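You operate a simulated robot arm through the tools that you are given. There is no shell and no other tool.

The job below is to be done with a simulated robot arm. You get a single attempt, and the scene is never put back.

Task
One disc on tray 4 got the wrong colour: wipe its wet top clean and paint that top green.
Fine: wet the folded white cloth with one squeeze of the WATER bottle and wipe with it; put both back; use the grey wide brush, rinse it in the white cup, wipe it on the folded cream cloth and stand it back; lid back on; the other brushes stay. The pieces stay on their pegs. Leave the table's air on. Set down upright: bent-spout bottle.
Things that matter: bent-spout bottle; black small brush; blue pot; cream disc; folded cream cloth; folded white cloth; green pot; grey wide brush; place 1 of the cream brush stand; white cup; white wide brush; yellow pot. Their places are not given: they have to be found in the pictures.

Only the result counts: the job must be done as asked and must still hold three seconds after the hand-in. Knocking over, shifting, dropping, spilling or breaking anything else fails it. Lids that push on must go on centred and level and be pressed home; caps that screw on are set level and turned clockwise until they are tight. Flat cloth is picked up by pressing the open fingertips on it (5 to 10 N) and closing them slowly along it; thin cloth reads only 2 to 8 mm in the jaws.

Robot
A 6-joint arm with a two-finger gripper, fixed in place. Base frame: the origin is at the foot of the arm, x ahead of it, y to its left, z up. Units: mm, degrees, N and s.
Its first joint turns from -166.0 to 166.0 degrees. Payload 2.45 kg.
The tool frame sits at the grasp point between the pads (the TCP): z along the fingers, y along the line on which they close. The tips reach 20 mm beyond it. The gripper opens to 140 mm. The gripper's body begins 168 mm behind the TCP.
Orientation is that of the tool frame in the base frame, as [roll, pitch, yaw] about the fixed x, y, z axes, in that order (R = Rz(yaw) Ry(pitch) Rx(roll)). With the fingers straight down and closing along the base's y, the tool's x points along the base's -x, its y along +y and its z along -z.

Tools
- The arm moves only by the tool step_arm. Its argument "motion" is a list of rows, each a list of 7 numbers: the shift along the tool's x, y, z in mm, then the turn, a rotation vector about the tool's x, y, z in degrees, then the finger opening in mm, from 0 to 140. In form: [[x, y, z, rx, ry, rz, hand], ...]. A call has 1 to 20 rows; each row is the pose to reach, as a shift and turn from the pose commanded when the call began, along the tool's axes at that moment. Rows are played at 5 a second. More than 50 mm and 8.6 degrees between two rows, or a gripper value outside its range, and nothing of the call is played. Where a pose cannot be reached the arm comes as near as it can. A force on the tool above 90 N (or 10 N above the force at the start of the call, whichever is more), or a blocked arm, ends the call early, and 0.2 s more pass. Each finger travels about 45 mm/s and halts on what it meets, pressing with about 44 N; the grip force reading is that of the motor and also rises with nothing between the fingers. The clock runs only during rows and for 0.2 s after the last one: add rows that repeat a pose to give the fingers time. The reply holds the time, the measured pose of the TCP, the force on the tool along the base axes, the opening and the grip force, in the units named above and with some noise, with the torque about the TCP (base axes, N m) and any sound that the robot's microphone picked up.
- Cameras (640 x 400 px; columns grow to the right, rows downward): "scene" is fixed at [44, -658.7, 1423.7]; the picture's right is [0.43, -0.90, 0.00], its down [-0.36, -0.17, -0.92] and it looks along [0.83, 0.40, -0.39] (base axes); focal length 346 px, centre (320, 200). "wrist" rides on the gripper at [78, 11, -209] in the tool frame; the picture's right is [-0.14, 0.99, 0.00], its down [-0.92, -0.13, -0.37] and it looks along [-0.37, -0.05, 0.93] (tool axes); focal length 280 px, centre (320, 200).
- snapshot(camera): a new picture of that camera. It takes no simulated time.
- pixel_to_xyz(camera, pixels): for up to 12 pixels [column, row] of the newest picture of that camera ("zoom" is the newest enlarged one), the place [x, y, z] in the base frame of the surface seen there, good to about 2 mm, but the place of the scene camera against the robot may be out by one fixed shift of up to 18 mm in any direction. It takes no simulated time.
- enlarge(camera, box): a new picture of the part [left, top, right, bottom] of that camera's present view, enlarged. It takes no simulated time.
- close_job(): hands the job in; it is judged then, once.

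Open the gripper and draw the arm clear of the work before you hand the job in, unless the task says otherwise.

The tools are called after "Emit:" as a command line: name --pt "numbers of a row" for each row, then --argument value for the rest, lists and objects as JSON in quotes. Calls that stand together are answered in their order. step_arm: Moves the arm, as the interface text tells. Its arguments: {"type":"object","properties":{"motion":{"type":"array","items":{"type":"array","items":{"type":"number"}}}},"required":["motion"]} The other tools are called the same way: snapshot (camera) takes a picture; pixel_to_xyz (camera, pixels) gives the place of the surface under pixels of a picture; enlarge (camera, box) takes an enlarged picture of a part of a camera's view; close_job () hands the job in.

At the start:

```text
t: 0.0
ee_pos: [735.4, -189.4, 1173.5]
orientation: [-180.0, 0.0, 179.9]
wrist_force: [-0.3, 0.0, -0.4]
wrist_torque: [-0.01, 0.02, 0.0]
gripper_width: 140.1
gripper_force: 0.0
```

scene: 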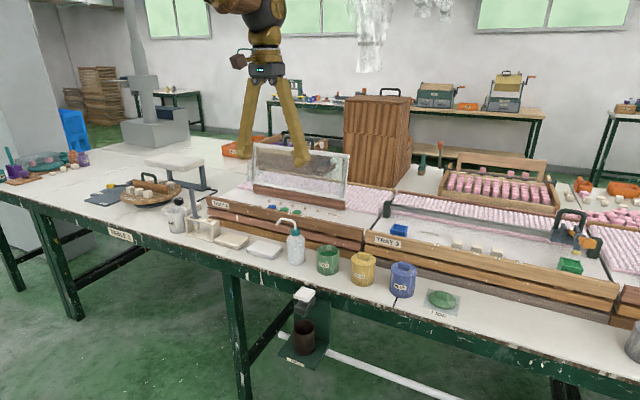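
wrist: 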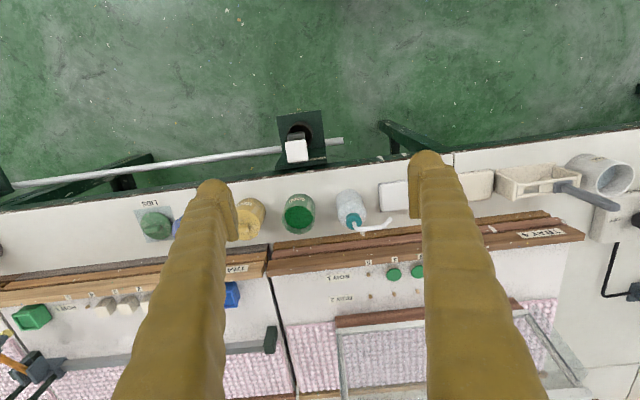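

I begin by enlarging parts of both views to identify the objects (pots near row 260-280, stand near 200,225).

Emit:
enlarge --camera "scene" --box '[150, 180, 310, 280]'

Emit:
enlarge --camera "scene" --box '[300, 220, 480, 332]'

Emit:
enlarge --camera "scene" --box '[200, 130, 400, 255]'

Emit:
enlarge --camera "scene" --box '[80, 140, 240, 240]'

Emit:
enlarge --camera "wrist" --box '[320, 140, 640, 340]'

Emit:
enlarge --camera "wrist" --box '[0, 170, 320, 370]'

Emit:
enlarge --camera "scene" --box '[480, 180, 640, 280]'

```text
4.00 times, centred on (230, 230) of scene
```

zoom: 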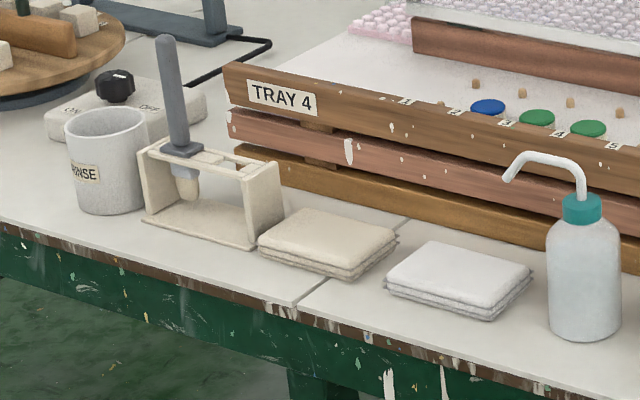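

```text
3.56 times, centred on (390, 276) of scene
```

zoom: 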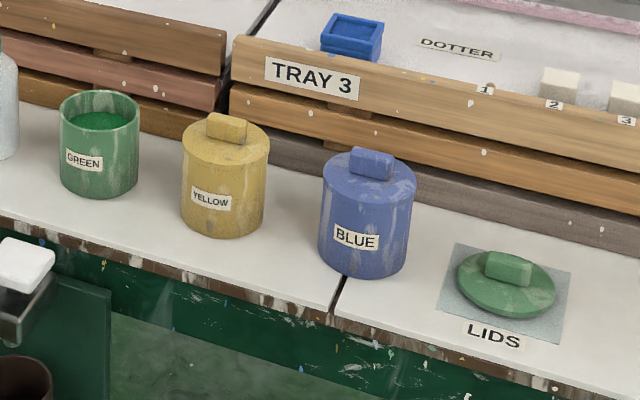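

```text
3.20 times, centred on (300, 192) of scene
```

zoom: 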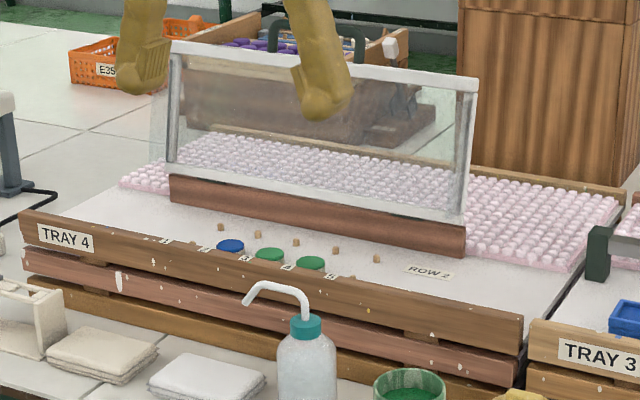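

```text
4.00 times, centred on (160, 190) of scene
```

zoom: 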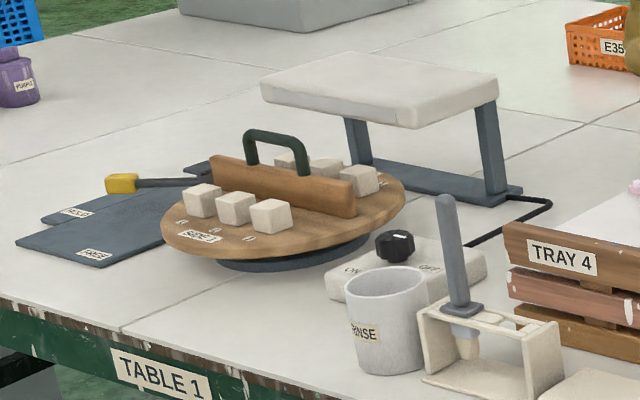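

```text
2.00 times, centred on (480, 240) of wrist
```

zoom: 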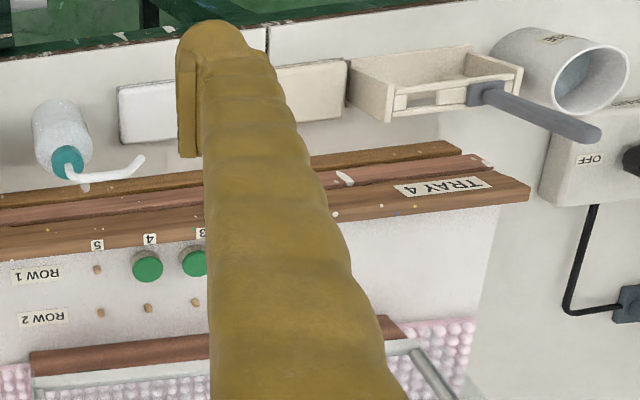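

```text
2.00 times, centred on (160, 270) of wrist
```

zoom: 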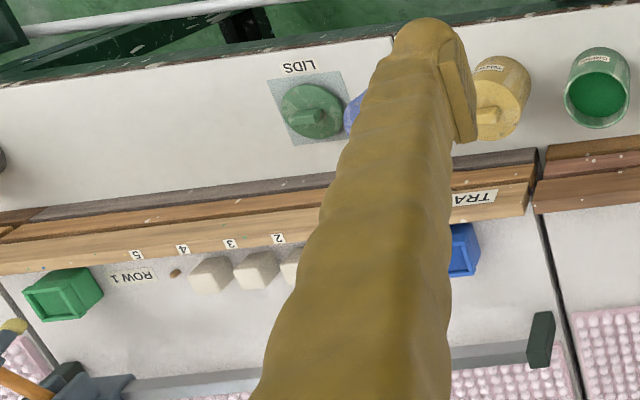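

```text
4.00 times, centred on (560, 230) of scene
```

zoom: 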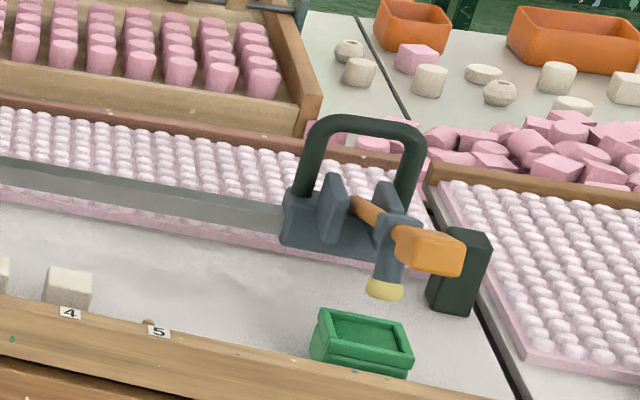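

The blue disc at place 2 of tray 4 (enlarged at ~(230,245)) is the odd one; the others are green. I measure key places from the scene camera.

Emit:
enlarge --camera "scene" --box '[240, 180, 340, 243]'

Emit:
enlarge --camera "scene" --box '[155, 180, 255, 243]'

Emit:
enlarge --camera "scene" --box '[0, 130, 160, 230]'

Emit:
enlarge --camera "scene" --box '[390, 140, 550, 240]'

Emit:
pixel_to_xyz --camera "scene" --pixels '[[272, 206], [285, 209], [298, 212], [231, 240], [264, 248], [296, 230], [279, 219], [327, 258], [363, 255], [403, 267], [442, 297], [178, 215]]'

Emit:
pixel_to_xyz --camera "wrist" --pixels '[[299, 212], [395, 195], [481, 186], [394, 273], [417, 271], [352, 211], [385, 222], [152, 223], [249, 219], [617, 206], [568, 185], [530, 175]]'

```text
6.35 times, centred on (290, 212) of scene
```

zoom: 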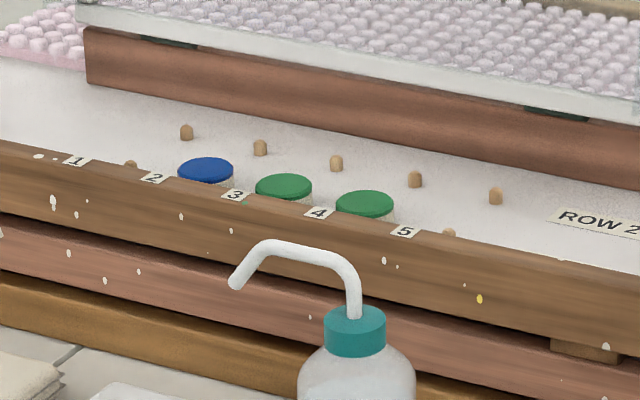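

```text
6.35 times, centred on (205, 212) of scene
```

zoom: 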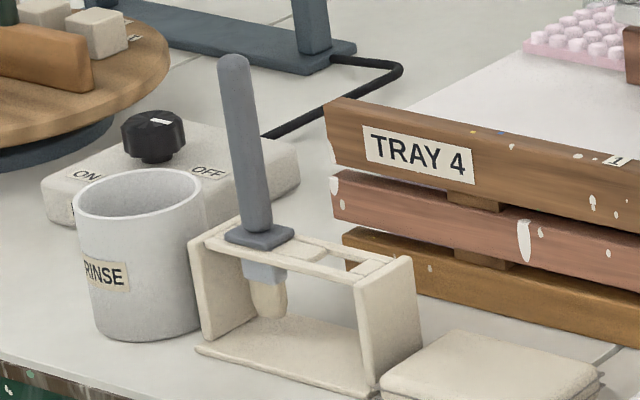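

```text
4.00 times, centred on (80, 180) of scene
```

zoom: 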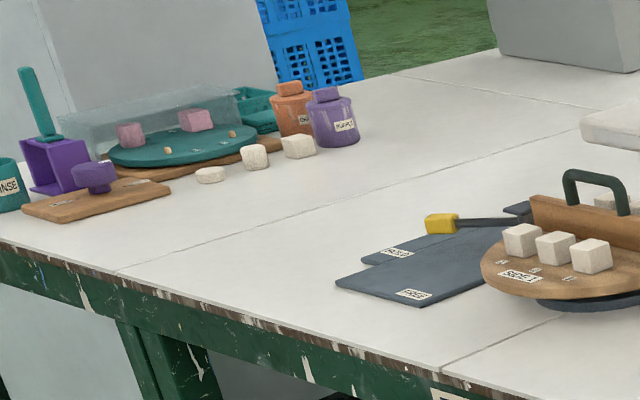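

```text
4.00 times, centred on (470, 190) of scene
```

zoom: 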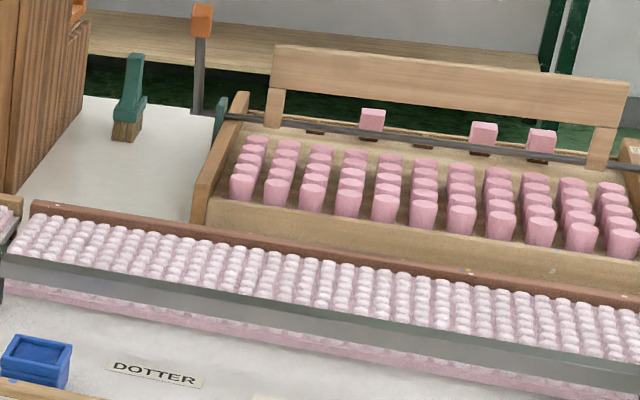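

```text
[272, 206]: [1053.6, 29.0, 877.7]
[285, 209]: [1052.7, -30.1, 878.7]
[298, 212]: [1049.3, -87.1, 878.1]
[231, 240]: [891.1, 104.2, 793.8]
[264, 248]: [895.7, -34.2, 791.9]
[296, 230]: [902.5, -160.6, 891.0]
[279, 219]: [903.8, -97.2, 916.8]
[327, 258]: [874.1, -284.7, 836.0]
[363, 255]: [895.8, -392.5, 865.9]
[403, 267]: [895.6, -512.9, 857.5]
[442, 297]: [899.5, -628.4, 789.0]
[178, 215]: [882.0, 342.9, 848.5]
```

```text
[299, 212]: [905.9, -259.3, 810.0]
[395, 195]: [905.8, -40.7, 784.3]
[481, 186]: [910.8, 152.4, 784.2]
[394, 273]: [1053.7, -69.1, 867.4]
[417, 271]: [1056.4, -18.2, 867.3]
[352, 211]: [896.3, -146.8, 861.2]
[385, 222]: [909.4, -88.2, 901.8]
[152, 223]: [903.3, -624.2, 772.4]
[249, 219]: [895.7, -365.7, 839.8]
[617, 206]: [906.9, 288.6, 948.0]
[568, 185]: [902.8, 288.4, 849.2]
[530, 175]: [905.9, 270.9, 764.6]
```

I'll move the hand left (+y) at the present height to look down at the stand, cup and cloths from the wrist camera.

Emit:
step_arm --pt "0 45 0 0 0 0 140" --pt "0 90 0 0 0 0 140" --pt "0 135 0 0 0 0 140" --pt "0 180 0 0 0 0 140" --pt "0 225 0 0 0 0 140" --pt "0 270 0 0 0 0 140" --pt "0 315 0 0 0 0 140" --pt "0 350 0 0 0 0 140" --pt "0 380 0 0 0 0 140" --pt "0 380 0 0 0 0 140"

Emit:
snapshot --camera "wrist"

Emit:
enlarge --camera "wrist" --box '[240, 130, 400, 230]'

Emit:
enlarge --camera "wrist" --box '[200, 180, 360, 280]'

```text
t: 2.2
ee_pos: [733.9, 189.3, 1173.1]
orientation: [180.0, 0.1, 180.0]
wrist_force: [0.1, 0.3, 0.0]
wrist_torque: [-0.02, 0.02, -0.02]
gripper_width: 140.1
gripper_force: 0.0
```

```text
taken
```

wrist: 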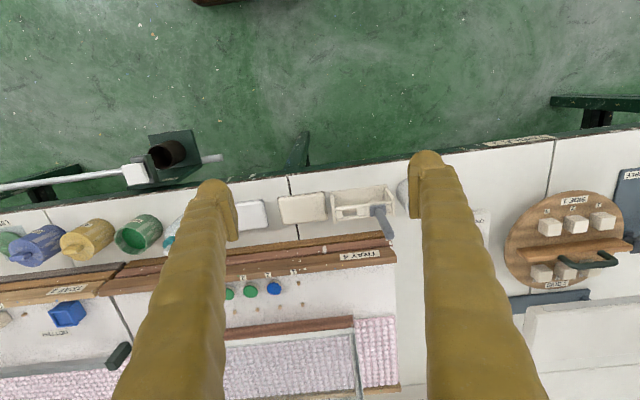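

```text
4.00 times, centred on (320, 180) of wrist
```

zoom: 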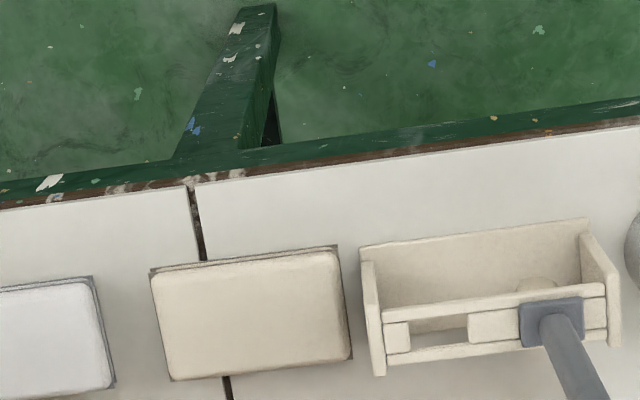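

```text
4.00 times, centred on (280, 230) of wrist
```

zoom: 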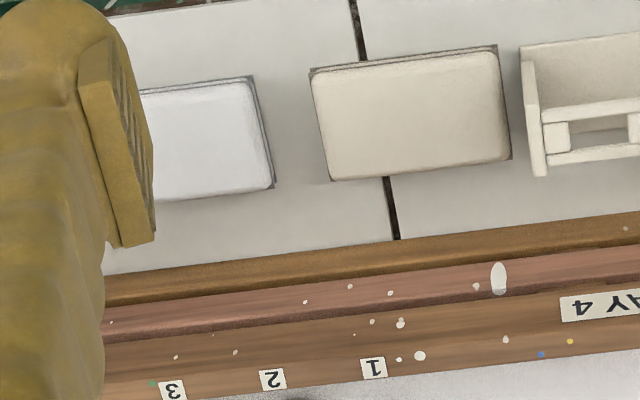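

The stand at (362,203) holds one grey brush at its +y place and has an empty place beside it. I move closer over the stand for a better measure.

Emit:
step_arm --pt "-15 20 30 0 0 0 140" --pt "-30 40 60 0 0 0 140" --pt "-45 60 90 0 0 0 140" --pt "-45 60 90 0 0 0 140"

Emit:
snapshot --camera "wrist"

Emit:
enlarge --camera "wrist" --box '[240, 130, 400, 230]'

```text
t: 3.2
ee_pos: [781.4, 250.2, 1081.4]
orientation: [-179.9, 0.0, -180.0]
wrist_force: [0.4, 0.4, 0.0]
wrist_torque: [-0.02, 0.0, 0.02]
gripper_width: 140.3
gripper_force: 0.1
```

```text
taken
```

wrist: 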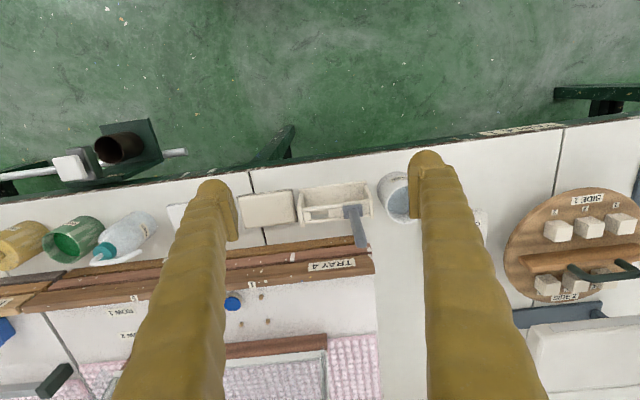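

```text
4.00 times, centred on (320, 180) of wrist
```

zoom: 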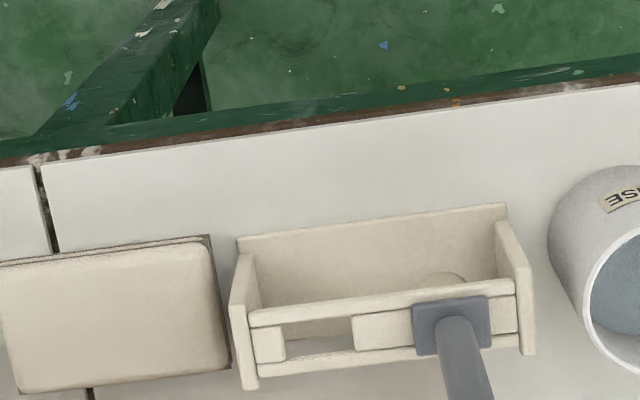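

Measuring brush collar, handle, cup rim, stand and cream cloth in the zoomed view just taken.

Emit:
pixel_to_xyz --camera "zoom" --pixels '[[421, 310], [482, 302], [425, 350], [485, 340], [455, 318], [440, 320], [470, 320], [470, 390], [246, 380], [530, 345], [235, 240], [500, 212]]'

Emit:
pixel_to_xyz --camera "zoom" --pixels '[[10, 270], [205, 245], [30, 380], [215, 360], [110, 310], [320, 355], [500, 300], [270, 345], [590, 300], [625, 270], [280, 120], [530, 90]]'

Emit:
enlarge --camera "wrist" --box '[320, 150, 440, 260]'

```text
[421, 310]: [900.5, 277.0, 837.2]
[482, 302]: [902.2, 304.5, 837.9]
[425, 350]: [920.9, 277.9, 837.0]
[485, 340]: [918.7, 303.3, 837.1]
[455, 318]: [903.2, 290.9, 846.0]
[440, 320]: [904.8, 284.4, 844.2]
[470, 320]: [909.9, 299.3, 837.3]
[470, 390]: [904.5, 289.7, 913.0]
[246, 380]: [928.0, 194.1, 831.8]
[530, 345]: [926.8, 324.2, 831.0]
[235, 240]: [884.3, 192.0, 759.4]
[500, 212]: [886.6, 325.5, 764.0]
```

```text
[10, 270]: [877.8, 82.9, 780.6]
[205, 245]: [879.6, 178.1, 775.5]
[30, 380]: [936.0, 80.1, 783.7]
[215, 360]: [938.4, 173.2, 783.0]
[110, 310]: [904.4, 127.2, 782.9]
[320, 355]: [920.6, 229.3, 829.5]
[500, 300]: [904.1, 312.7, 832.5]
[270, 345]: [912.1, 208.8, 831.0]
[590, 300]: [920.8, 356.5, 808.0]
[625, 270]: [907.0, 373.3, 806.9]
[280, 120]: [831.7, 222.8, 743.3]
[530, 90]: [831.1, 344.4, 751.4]
```

```text
3.64 times, centred on (380, 205) of wrist
```

zoom: 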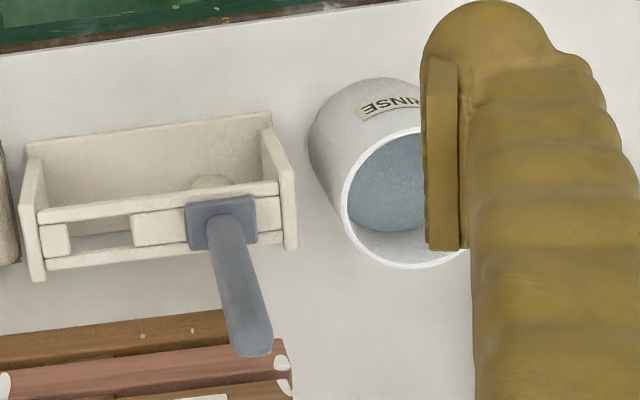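

Brush collar centre ≈ (910,290,837). Next I check the glass screen and discs in the scene camera for clearance over tray 4.

Emit:
snapshot --camera "scene"

Emit:
enlarge --camera "scene" --box '[200, 110, 400, 235]'

Emit:
pixel_to_xyz --camera "scene" --pixels '[[253, 145], [348, 156], [253, 186], [345, 209], [300, 150], [300, 197], [300, 203], [254, 190], [253, 165], [346, 180], [300, 175], [240, 205]]'

```text
taken
```

scene: 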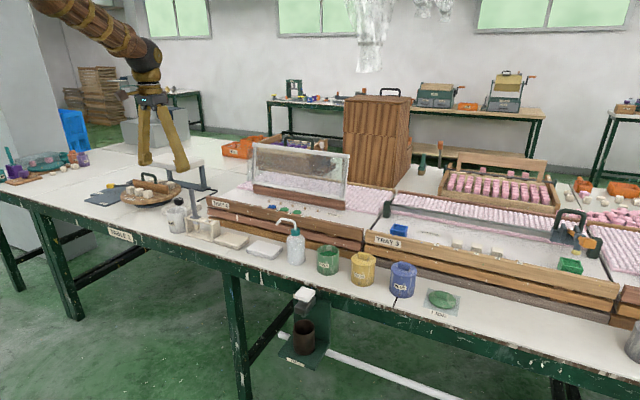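

```text
3.20 times, centred on (300, 172) of scene
```

zoom: 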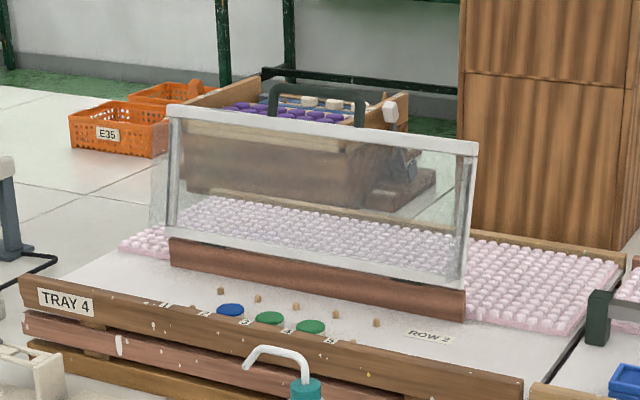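

```text
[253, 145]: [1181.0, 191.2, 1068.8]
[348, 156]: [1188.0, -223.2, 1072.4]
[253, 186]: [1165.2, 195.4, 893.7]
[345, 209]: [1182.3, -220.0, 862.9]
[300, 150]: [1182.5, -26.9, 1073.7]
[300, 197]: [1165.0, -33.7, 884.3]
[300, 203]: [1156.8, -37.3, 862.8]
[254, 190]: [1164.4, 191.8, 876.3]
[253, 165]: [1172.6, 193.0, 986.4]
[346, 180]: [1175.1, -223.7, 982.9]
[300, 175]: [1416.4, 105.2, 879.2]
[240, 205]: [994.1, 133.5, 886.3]
```

Screen face is at x≈1165; disc at x≈1055, so ~100 mm clearance. I test reach at the disc, staying at z≈1080 (above everything there).

Emit:
step_arm --pt "-30 -35 0 0 0 0 140" --pt "-60 -70 0 0 0 0 140" --pt "-90 -105 0 0 0 0 140" --pt "-120 -140 0 0 0 0 140" --pt "-150 -175 0 0 0 0 140" --pt "-180 -210 0 0 0 0 140" --pt "-180 -210 0 0 0 0 140"

Emit:
snapshot --camera "wrist"

Emit:
snapshot --camera "scene"

```text
t: 4.8
ee_pos: [958.1, 37.9, 1083.1]
orientation: [180.0, -0.1, -179.9]
wrist_force: [-0.6, 0.6, 0.3]
wrist_torque: [0.03, 0.01, -0.03]
gripper_width: 140.1
gripper_force: 0.1
```

```text
taken
```

wrist: 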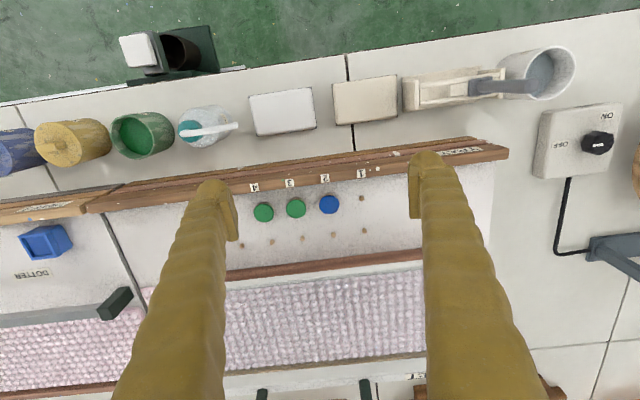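

```text
taken
```

scene: 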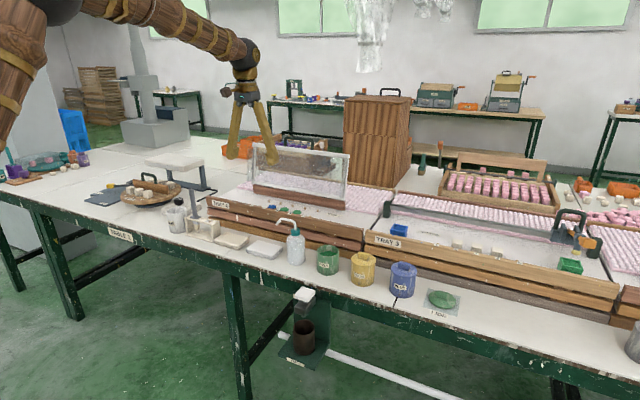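

Blue disc at (329,204), greens at (296,208),(264,212) are visible. I enlarge and measure them.

Emit:
enlarge --camera "wrist" --box '[240, 170, 400, 270]'

Emit:
pixel_to_xyz --camera "wrist" --pixels '[[329, 204], [296, 208], [264, 212], [329, 196], [329, 213], [320, 205], [338, 203], [361, 198], [332, 235], [302, 237], [344, 190], [315, 225]]'

Emit:
pixel_to_xyz --camera "wrist" --pixels '[[283, 113], [364, 100], [252, 98], [312, 90], [258, 135], [315, 127], [335, 87], [396, 78], [340, 122], [398, 114], [205, 129], [236, 125]]'

Emit:
enlarge --camera "wrist" --box '[100, 80, 260, 180]'

```text
4.00 times, centred on (320, 220) of wrist
```

zoom: 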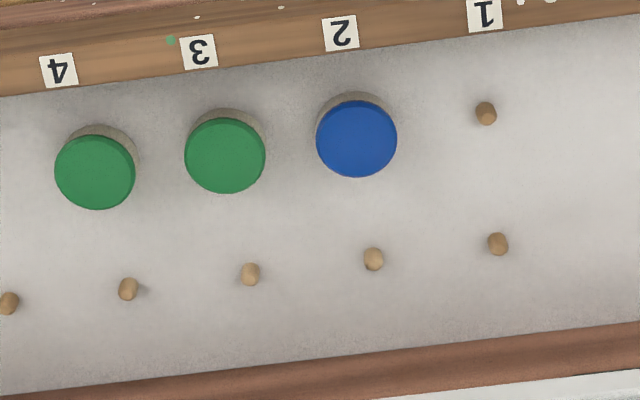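

```text
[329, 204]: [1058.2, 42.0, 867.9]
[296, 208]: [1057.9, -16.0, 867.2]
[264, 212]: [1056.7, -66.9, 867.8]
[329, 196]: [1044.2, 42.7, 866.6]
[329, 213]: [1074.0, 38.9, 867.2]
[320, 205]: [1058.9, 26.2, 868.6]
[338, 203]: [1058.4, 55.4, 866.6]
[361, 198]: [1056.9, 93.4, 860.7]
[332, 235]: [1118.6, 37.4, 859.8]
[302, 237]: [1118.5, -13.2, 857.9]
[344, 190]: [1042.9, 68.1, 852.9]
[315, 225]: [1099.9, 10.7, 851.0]
```

```text
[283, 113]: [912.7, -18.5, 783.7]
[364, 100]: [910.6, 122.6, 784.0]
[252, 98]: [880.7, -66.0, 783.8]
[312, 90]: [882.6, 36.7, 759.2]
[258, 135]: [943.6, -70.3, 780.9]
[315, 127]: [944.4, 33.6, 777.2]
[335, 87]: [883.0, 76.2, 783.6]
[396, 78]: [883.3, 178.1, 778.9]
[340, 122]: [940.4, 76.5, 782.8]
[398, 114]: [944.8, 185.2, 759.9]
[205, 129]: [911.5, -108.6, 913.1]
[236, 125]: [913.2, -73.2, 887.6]
```

```text
4.00 times, centred on (180, 130) of wrist
```

zoom: 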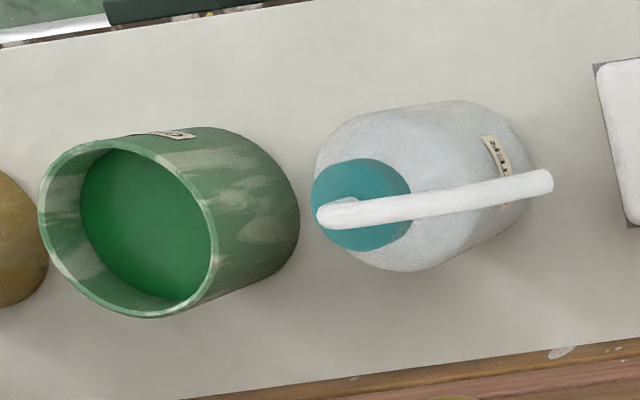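

Disc top is centred near (1058.5,41.5,867.5), 32 mm across. I check board heights and bottle points, then move on to test the reach at x≈1058.

Emit:
pixel_to_xyz --camera "wrist" --pixels '[[325, 178], [361, 174], [325, 170], [325, 163], [325, 156], [325, 148], [340, 186], [215, 120], [190, 132], [200, 110], [225, 110], [215, 145]]'

Emit:
step_arm --pt "-40 2 0 0 0 0 140" --pt "-75 4 0 0 0 0 140" --pt "-100 4 0 0 0 0 140" --pt "-100 4 0 0 0 0 140"

```text
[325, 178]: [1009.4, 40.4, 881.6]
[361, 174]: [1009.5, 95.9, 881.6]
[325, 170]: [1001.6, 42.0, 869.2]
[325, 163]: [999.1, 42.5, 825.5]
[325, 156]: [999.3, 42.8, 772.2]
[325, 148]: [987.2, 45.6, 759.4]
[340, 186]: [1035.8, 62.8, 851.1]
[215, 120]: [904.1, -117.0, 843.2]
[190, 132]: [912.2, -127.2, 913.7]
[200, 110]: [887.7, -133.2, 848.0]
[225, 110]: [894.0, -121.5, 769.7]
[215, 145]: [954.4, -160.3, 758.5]
```

```text
t: 5.8
ee_pos: [1060.9, 44.2, 1083.1]
orientation: [180.0, 0.0, 179.9]
wrist_force: [-0.2, -0.1, 1.0]
wrist_torque: [0.01, 0.01, -0.01]
gripper_width: 139.9
gripper_force: 0.1
```

Reach is fine at z=1083 with x=1061. I test lower, stopping with tips 18+ mm above the discs.

Emit:
step_arm --pt "0 0 45 0 0 0 140" --pt "0 0 90 0 0 0 140" --pt "0 0 130 0 0 0 140" --pt "0 0 165 0 0 0 140" --pt "0 0 175 0 0 0 140" --pt "0 0 175 0 0 0 140"

Emit:
snapshot --camera "wrist"

Emit:
snapshot --camera "scene"

```text
t: 7.2
ee_pos: [1061.9, 42.8, 908.2]
orientation: [-179.9, 0.0, -180.0]
wrist_force: [-0.6, -0.4, -0.7]
wrist_torque: [-0.01, 0.0, 0.03]
gripper_width: 140.1
gripper_force: 0.0
```

```text
taken
```

wrist: 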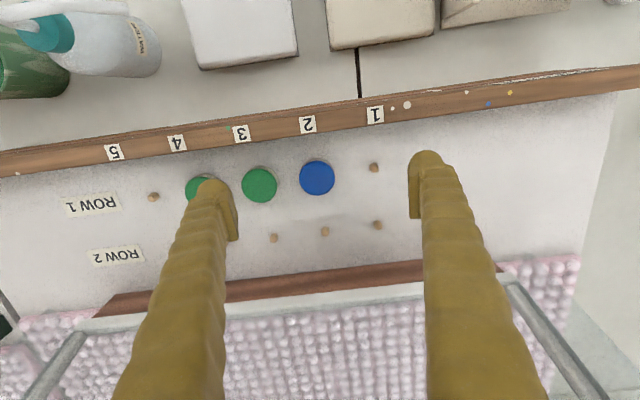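

```text
taken
```

scene: 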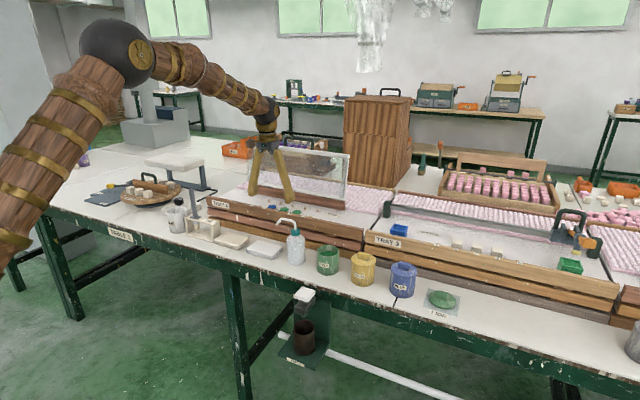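

Reach is fine down at z=908. I measure the discs and the board edge precisely from here.

Emit:
enlarge --camera "wrist" --box '[220, 120, 420, 245]'

Emit:
pixel_to_xyz --camera "zoom" --pixels '[[310, 185], [310, 135], [310, 235], [255, 190], [365, 180], [125, 208], [125, 160], [125, 258], [70, 210], [180, 205], [310, 100], [493, 145]]'

Emit:
pixel_to_xyz --camera "wrist" --pixels '[[340, 138], [340, 134], [340, 130], [340, 126], [340, 120], [340, 116], [340, 112], [300, 272], [300, 285], [300, 300], [243, 40], [385, 25]]'

```text
3.20 times, centred on (320, 182) of wrist
```

zoom: 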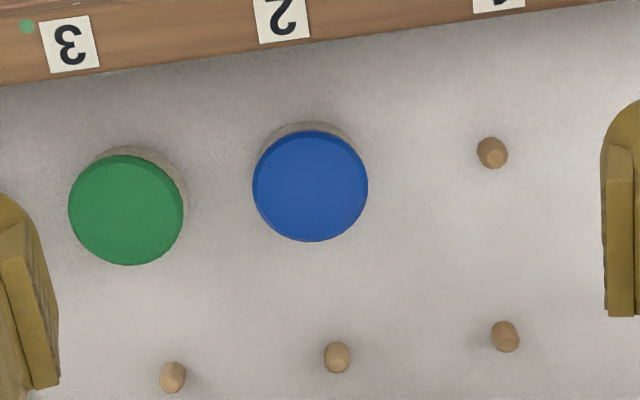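

```text
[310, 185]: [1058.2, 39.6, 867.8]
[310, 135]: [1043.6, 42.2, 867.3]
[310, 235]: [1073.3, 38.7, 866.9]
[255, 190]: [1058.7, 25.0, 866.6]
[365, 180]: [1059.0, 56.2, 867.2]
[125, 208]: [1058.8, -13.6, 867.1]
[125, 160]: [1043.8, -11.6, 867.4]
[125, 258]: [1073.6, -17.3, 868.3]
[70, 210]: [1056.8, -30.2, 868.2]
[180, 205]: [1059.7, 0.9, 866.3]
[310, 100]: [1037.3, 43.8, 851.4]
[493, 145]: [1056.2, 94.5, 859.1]
```

```text
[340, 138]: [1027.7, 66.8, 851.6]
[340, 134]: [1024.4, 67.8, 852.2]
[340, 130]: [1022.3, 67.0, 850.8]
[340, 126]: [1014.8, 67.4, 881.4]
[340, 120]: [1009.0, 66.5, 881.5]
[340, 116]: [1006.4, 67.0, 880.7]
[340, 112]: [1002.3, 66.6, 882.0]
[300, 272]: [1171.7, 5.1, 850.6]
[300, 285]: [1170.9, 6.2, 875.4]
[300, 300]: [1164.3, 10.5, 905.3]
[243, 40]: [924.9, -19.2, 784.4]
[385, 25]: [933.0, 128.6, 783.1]
```

Disc 2 centre is (1058.5,40.6,867.5); front board inner edge x≈1018, top 881.6. Now I rise and move to view the bottle and green pot closely.

Emit:
step_arm --pt "0 0 -45 0 0 0 140" --pt "0 0 -90 0 0 0 140" --pt "10 0 -130 0 0 0 140" --pt "40 -30 -130 0 0 0 140" --pt "75 -60 -130 0 0 0 140" --pt "110 -90 -130 0 0 0 140" --pt "145 -120 -130 0 0 0 140" --pt "180 -150 -130 0 0 0 140" --pt "210 -175 -120 0 0 0 140" --pt "220 -185 -110 0 0 0 140" --pt "220 -185 -110 0 0 0 140"

Emit:
snapshot --camera "wrist"

Emit:
enlarge --camera "wrist" --box '[220, 110, 420, 235]'

```text
t: 9.6
ee_pos: [840.8, -141.7, 1018.1]
orientation: [180.0, 0.1, -179.9]
wrist_force: [0.3, -0.2, 1.0]
wrist_torque: [-0.02, 0.01, 0.0]
gripper_width: 140.2
gripper_force: 0.1
```

```text
taken
```

wrist: 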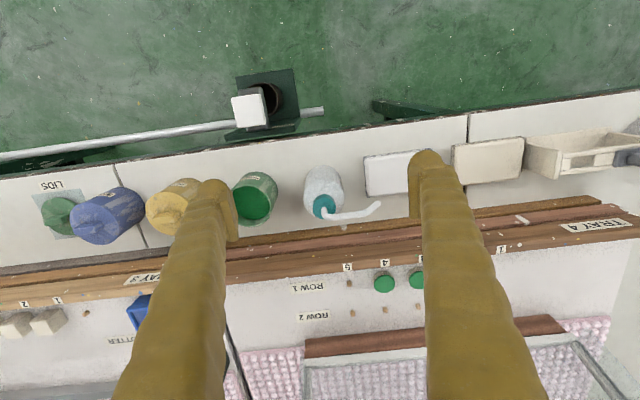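

```text
3.20 times, centred on (320, 172) of wrist
```

zoom: 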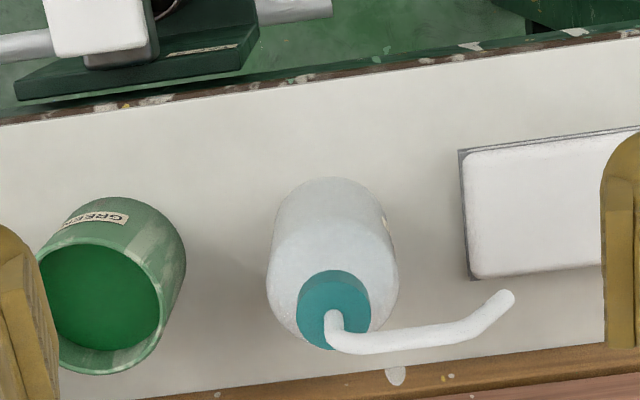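

Now I measure points on the bottle: body, cap, spout vertical and tip.

Emit:
pixel_to_xyz --camera "zoom" --pixels '[[333, 320], [335, 345], [400, 340], [465, 328], [490, 310], [508, 297], [315, 290], [360, 290], [305, 315], [283, 260], [385, 250], [330, 190]]'

Emit:
pixel_to_xyz --camera "zoom" --pixels '[[335, 230], [335, 250], [290, 225], [380, 215], [272, 290], [395, 280], [45, 260], [100, 285], [160, 290], [105, 370], [100, 245], [180, 260]]'

Emit:
pixel_to_xyz --camera "zoom" --pixels '[[470, 160], [480, 275], [600, 150], [595, 265], [540, 210], [462, 152], [472, 278], [390, 225], [395, 240], [330, 180], [300, 325], [368, 325]]'

```text
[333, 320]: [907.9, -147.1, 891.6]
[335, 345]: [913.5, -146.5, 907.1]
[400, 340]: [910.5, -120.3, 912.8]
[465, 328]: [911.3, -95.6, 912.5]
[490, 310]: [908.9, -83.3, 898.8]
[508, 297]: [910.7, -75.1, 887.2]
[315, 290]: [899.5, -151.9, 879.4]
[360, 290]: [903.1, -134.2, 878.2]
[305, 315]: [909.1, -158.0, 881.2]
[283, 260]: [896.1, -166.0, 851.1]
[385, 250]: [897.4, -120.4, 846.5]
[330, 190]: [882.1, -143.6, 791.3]
```

```text
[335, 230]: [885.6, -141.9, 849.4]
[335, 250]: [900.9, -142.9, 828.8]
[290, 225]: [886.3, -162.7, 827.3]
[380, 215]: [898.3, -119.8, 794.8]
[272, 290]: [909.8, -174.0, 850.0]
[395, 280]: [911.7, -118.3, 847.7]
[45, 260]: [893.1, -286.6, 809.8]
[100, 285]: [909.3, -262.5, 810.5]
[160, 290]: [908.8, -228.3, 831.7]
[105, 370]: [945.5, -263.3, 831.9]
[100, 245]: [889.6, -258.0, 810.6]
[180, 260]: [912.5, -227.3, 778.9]
```

```text
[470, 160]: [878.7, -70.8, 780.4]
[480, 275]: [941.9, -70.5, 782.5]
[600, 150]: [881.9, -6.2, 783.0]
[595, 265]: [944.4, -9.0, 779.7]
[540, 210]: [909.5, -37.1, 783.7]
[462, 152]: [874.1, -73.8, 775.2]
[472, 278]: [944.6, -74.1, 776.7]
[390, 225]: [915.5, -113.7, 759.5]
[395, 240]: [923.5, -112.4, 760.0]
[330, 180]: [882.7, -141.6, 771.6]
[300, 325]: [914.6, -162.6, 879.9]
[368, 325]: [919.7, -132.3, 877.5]
```

The bottle axis is at ≈(910,-146), spout tip ≈(911,-74,886) pointing +y just at the white cloth's edge (x 879–944, y -70…+34, z 784). Plan: slide the cloth ~40 mm under the spout and squeeze the bottle where it stands. First turn the tool 90° and go above the white cloth.

Emit:
step_arm --pt "-7 12 0 0 0 8.2 130" --pt "-14 24 0 0 0 16.4 120" --pt "-21 36 0 0 0 24.6 110" --pt "-28 48 0 0 0 32.8 100" --pt "-35 60 0 0 0 41 100" --pt "-42 72 0 0 0 49.2 100" --pt "-49 84 0 0 0 57.4 100" --pt "-56 96 0 0 0 65.6 100" --pt "-63 108 0 0 0 73.8 100" --pt "-70 118 0 0 0 82 100" --pt "-70 124 0 0 0 90 100" --pt "-70 124 0 0 0 90 100" --pt "-70 124 0 0 0 90 100"

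Emit:
snapshot --camera "wrist"

```text
t: 12.4
ee_pos: [909.9, -16.7, 1019.0]
orientation: [179.9, 0.0, 90.0]
wrist_force: [0.0, -0.4, -0.3]
wrist_torque: [0.01, 0.02, 0.0]
gripper_width: 100.0
gripper_force: 0.1
```

```text
taken
```

wrist: 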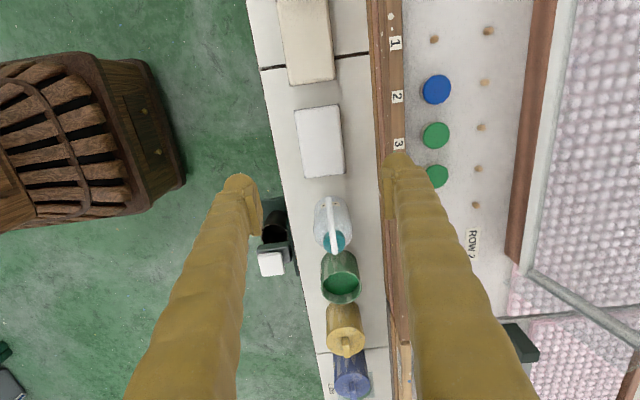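

The view now looks toward -y, cloth at (320,140) centred. I enlarge to measure the cloth corners exactly.

Emit:
enlarge --camera "wrist" --box '[240, 80, 400, 180]'

Emit:
pixel_to_xyz --camera "zoom" --pixels '[[222, 120], [392, 105], [268, 382], [408, 370], [325, 240], [232, 240], [405, 230], [310, 110], [340, 378], [560, 200], [590, 200], [545, 200]]'

```text
4.00 times, centred on (320, 130) of wrist
```

zoom: 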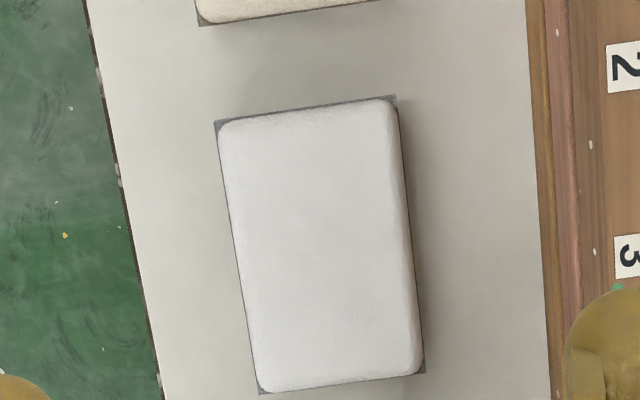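

```text
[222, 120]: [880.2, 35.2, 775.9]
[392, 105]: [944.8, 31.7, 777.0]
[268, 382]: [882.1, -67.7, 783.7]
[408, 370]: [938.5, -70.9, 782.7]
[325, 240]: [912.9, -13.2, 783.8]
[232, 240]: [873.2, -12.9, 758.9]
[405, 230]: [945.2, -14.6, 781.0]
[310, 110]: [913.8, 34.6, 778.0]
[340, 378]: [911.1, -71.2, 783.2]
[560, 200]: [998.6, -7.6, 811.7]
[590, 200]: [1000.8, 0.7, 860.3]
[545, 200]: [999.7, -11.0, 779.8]
```

Cloth centre (911.5,-18), ~68×108 mm, top z≈784, table z≈759. I descend with open fingers straddling it in x.

Emit:
step_arm --pt "-1 1 45 0 0 0 100" --pt "-1 1 90 0 0 0 100" --pt "-1 1 135 0 0 0 100" --pt "-1 1 175 0 0 0 100" --pt "-1 1 205 0 0 0 100" --pt "-1 1 225 0 0 0 100" --pt "-1 1 231 0 0 0 100" --pt "-1 1 231 0 0 0 100"

Emit:
snapshot --camera "wrist"

```text
t: 14.2
ee_pos: [910.7, -17.8, 786.0]
orientation: [-179.9, 0.1, 90.0]
wrist_force: [0.2, 0.6, 0.1]
wrist_torque: [-0.03, -0.02, -0.02]
gripper_width: 99.7
gripper_force: 0.0
```

```text
taken
```

wrist: 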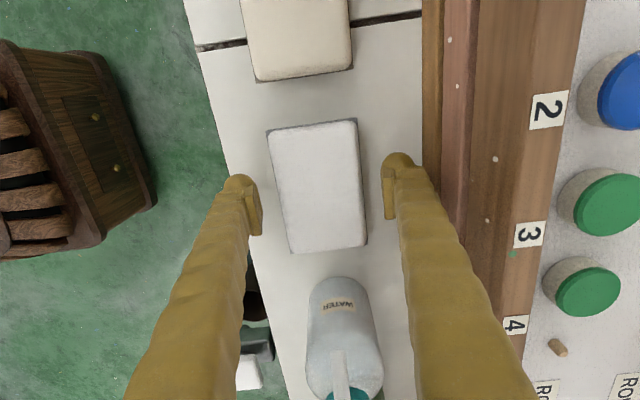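

Fingers straddle the cloth at z tips ≈766 without contact. I close slowly along x and watch the opening and grip.

Emit:
step_arm --pt "0 0 0 0 0 0 90" --pt "0 0 0 0 0 0 80" --pt "0 0 0 0 0 0 74" --pt "0 0 0 0 0 0 70" --pt "0 0 0 0 0 0 66" --pt "0 0 0 0 0 0 64" --pt "0 0 0 0 0 0 62" --pt "0 0 0 0 0 0 60" --pt "0 0 0 0 0 0 60" --pt "0 0 0 0 0 0 60"

Emit:
snapshot --camera "wrist"

```text
t: 16.4
ee_pos: [911.7, -19.4, 786.6]
orientation: [-180.0, 0.0, 89.9]
wrist_force: [-0.3, -0.4, 1.4]
wrist_torque: [0.0, -0.02, 0.02]
gripper_width: 68.5
gripper_force: 44.0
```

```text
taken
```

wrist: 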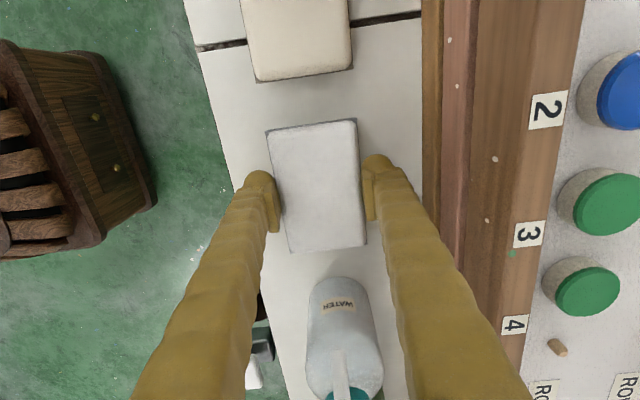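

Gripped like a firm pad (68.5 mm, 44 N). I lift 8 mm, carry it 37 mm toward -y under the spout, and lower it again.

Emit:
step_arm --pt "0 0 -4 0 0 0 60" --pt "0 0 -8 0 0 0 60" --pt "-12 0 -8 0 0 0 60" --pt "-24 0 -8 0 0 0 60" --pt "-34 0 -8 0 0 0 60" --pt "-37 0 -8 0 0 0 60" --pt "-37 0 -8 0 0 0 60"

Emit:
snapshot --camera "wrist"

Emit:
enlarge --camera "scene" --box '[210, 190, 350, 277]'

```text
t: 18.0
ee_pos: [911.9, -55.6, 795.5]
orientation: [179.9, -0.1, 90.0]
wrist_force: [0.6, -0.3, -1.3]
wrist_torque: [-0.01, 0.02, -0.03]
gripper_width: 68.6
gripper_force: 44.0
```

```text
taken
```

wrist: 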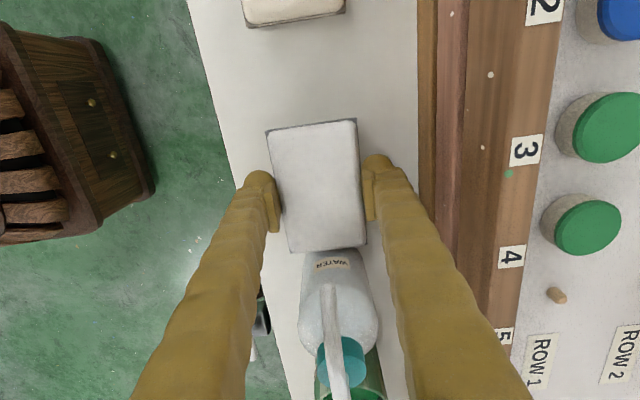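

```text
4.57 times, centred on (280, 234) of scene
```

zoom: 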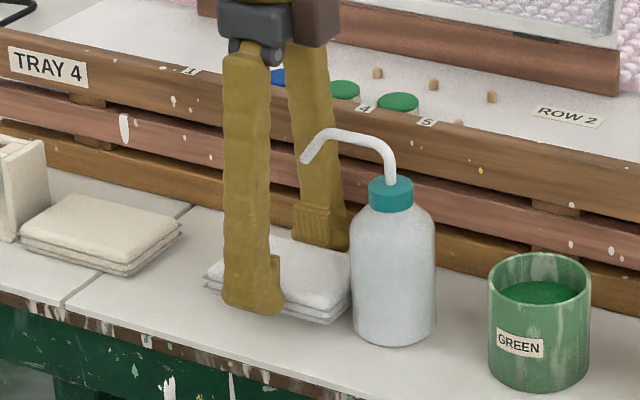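

The cloth edge is ~8 mm from the bottle and the spout tip is over it. I lower and release.

Emit:
step_arm --pt "0 0 4 0 0 0 60" --pt "0 0 7.5 0 0 0 60" --pt "0 0 8.5 0 0 0 60" --pt "0 0 8.5 0 0 0 72" --pt "0 0 8.5 0 0 0 84" --pt "0 0 8.5 0 0 0 96" --pt "0 0 8.5 0 0 0 96"

Emit:
snapshot --camera "wrist"

```text
t: 19.6
ee_pos: [911.7, -55.9, 786.3]
orientation: [179.9, 0.0, 90.0]
wrist_force: [-0.6, -0.8, 0.4]
wrist_torque: [-0.02, -0.02, -0.01]
gripper_width: 96.1
gripper_force: 0.0
```

```text
taken
```

wrist: 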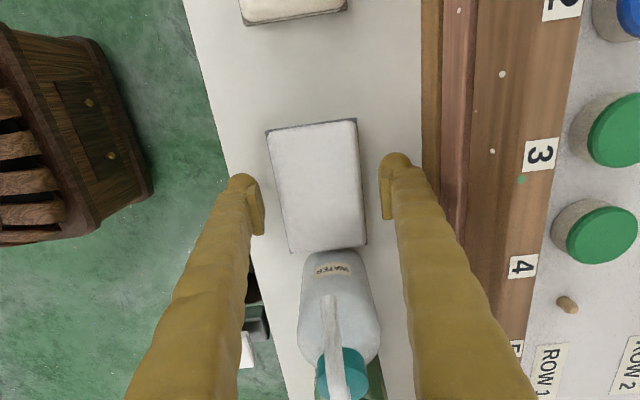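

Cloth is placed. I raise to z≈812 and move over so the fingers straddle the bottle body at (910.5,-146).

Emit:
step_arm --pt "0 0 -13 0 0 0 96" --pt "0 0 -26 0 0 0 96" --pt "-30 -0.5 -26 0 0 0 96" --pt "-60 -1 -26 0 0 0 96" --pt "-85 -1 -26 0 0 0 96" --pt "-90.3 -1 -26 0 0 0 96" --pt "-90.3 -1 -26 0 0 0 96"

Emit:
snapshot --camera "wrist"

Emit:
enlarge --camera "scene" --box '[210, 190, 350, 277]'

```text
t: 21.2
ee_pos: [909.8, -144.9, 811.9]
orientation: [179.9, 0.1, 90.0]
wrist_force: [0.5, -0.2, 0.9]
wrist_torque: [0.01, -0.01, 0.02]
gripper_width: 95.9
gripper_force: 0.0
```

```text
taken
```

wrist: 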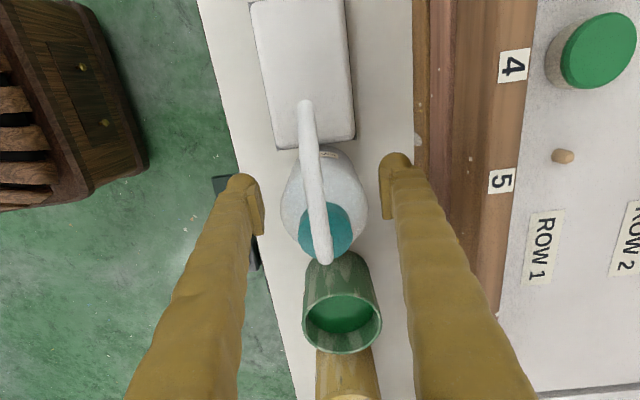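

```text
4.57 times, centred on (280, 234) of scene
```

zoom: 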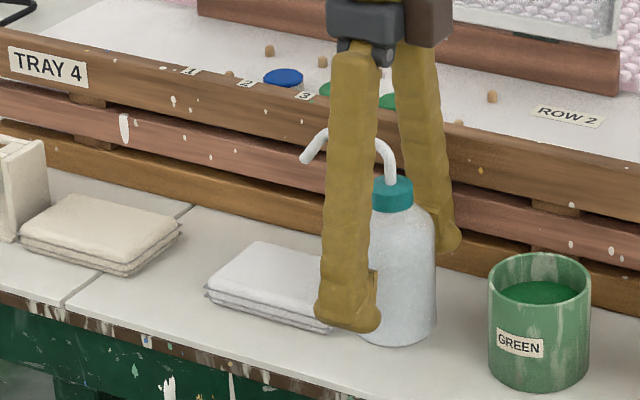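

Fingers straddle the bottle. I close gradually — one single squeeze — watching opening, force and sound.

Emit:
step_arm --pt "0 0 0 0 0 0 80" --pt "0 0 0 0 0 0 70" --pt "0 0 0 0 0 0 63" --pt "0 0 0 0 0 0 60" --pt "0 0 0 0 0 0 58" --pt "0 0 0 0 0 0 56" --pt "0 0 0 0 0 0 54"

Emit:
enlarge --camera "scene" --box '[210, 190, 350, 277]'

```text
t: 22.8
ee_pos: [909.7, -144.3, 814.1]
orientation: [180.0, 0.0, 90.1]
wrist_force: [1.3, -1.7, 3.3]
wrist_torque: [-0.01, 0.02, 0.0]
gripper_width: 64.3
gripper_force: 44.3
```

```text
4.57 times, centred on (280, 234) of scene
```

zoom: 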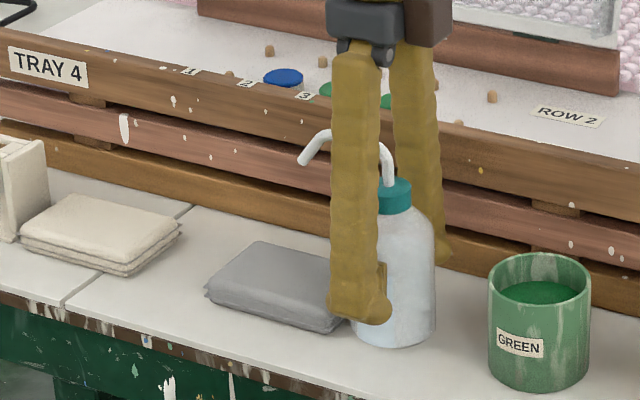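

The cloth turned dark grey — wetted by the squeeze. I open the fingers at once to end that single squeeze.

Emit:
step_arm --pt "0 0 0 0 0 0 75" --pt "0 0 0 0 0 0 90" --pt "0 0 0 0 0 0 98" --pt "0 0 0 0 0 0 98"

Emit:
snapshot --camera "wrist"

Emit:
enlarge --camera "scene" --box '[210, 190, 350, 277]'

```text
t: 23.8
ee_pos: [910.0, -145.1, 813.5]
orientation: [-180.0, 0.1, 90.0]
wrist_force: [0.0, -0.2, 0.1]
wrist_torque: [-0.02, -0.04, -0.01]
gripper_width: 98.0
gripper_force: 0.0
```

```text
taken
```

wrist: 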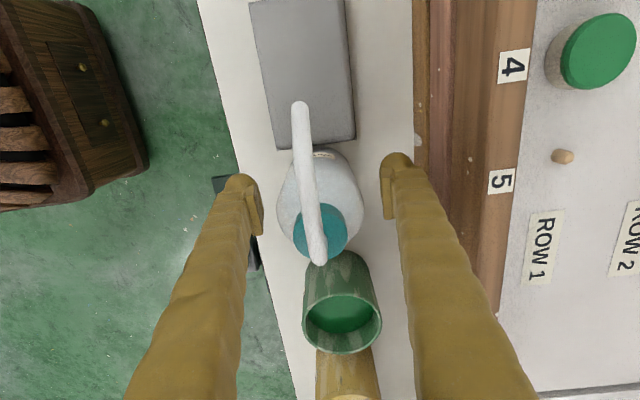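

```text
4.57 times, centred on (280, 234) of scene
```

zoom: 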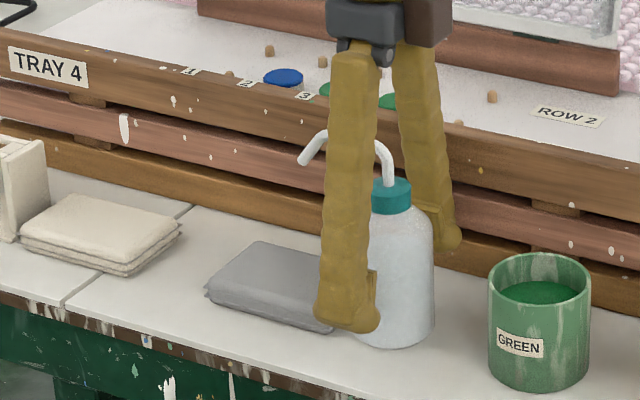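

Bottle stands upright, fingers open. I go back to the cloth (centre y≈-55), lower and grip it.

Emit:
step_arm --pt "30 0.5 0 0 0 0 98" --pt "60 1 0 0 0 0 98" --pt "85 1.5 0 0 0 0 98" --pt "90 1.5 0 0 0 0 98" --pt "90 1.5 14 0 0 0 98" --pt "90 1.5 27 0 0 0 98" --pt "90 1.5 27 0 0 0 90" --pt "90 1.5 27 0 0 0 80" --pt "90 1.5 27 0 0 0 72" --pt "90 1.5 27 0 0 0 66" --pt "90 1.5 27 0 0 0 60" --pt "90 1.5 27 0 0 0 60"

Emit:
snapshot --camera "wrist"

```text
t: 26.4
ee_pos: [911.9, -55.9, 786.1]
orientation: [-180.0, -0.1, 89.9]
wrist_force: [0.0, 0.6, 0.9]
wrist_torque: [0.01, 0.0, 0.03]
gripper_width: 68.3
gripper_force: 43.6
```

```text
taken
```

wrist: 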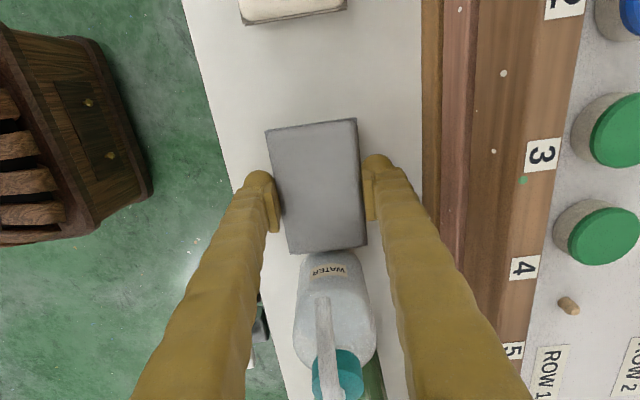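

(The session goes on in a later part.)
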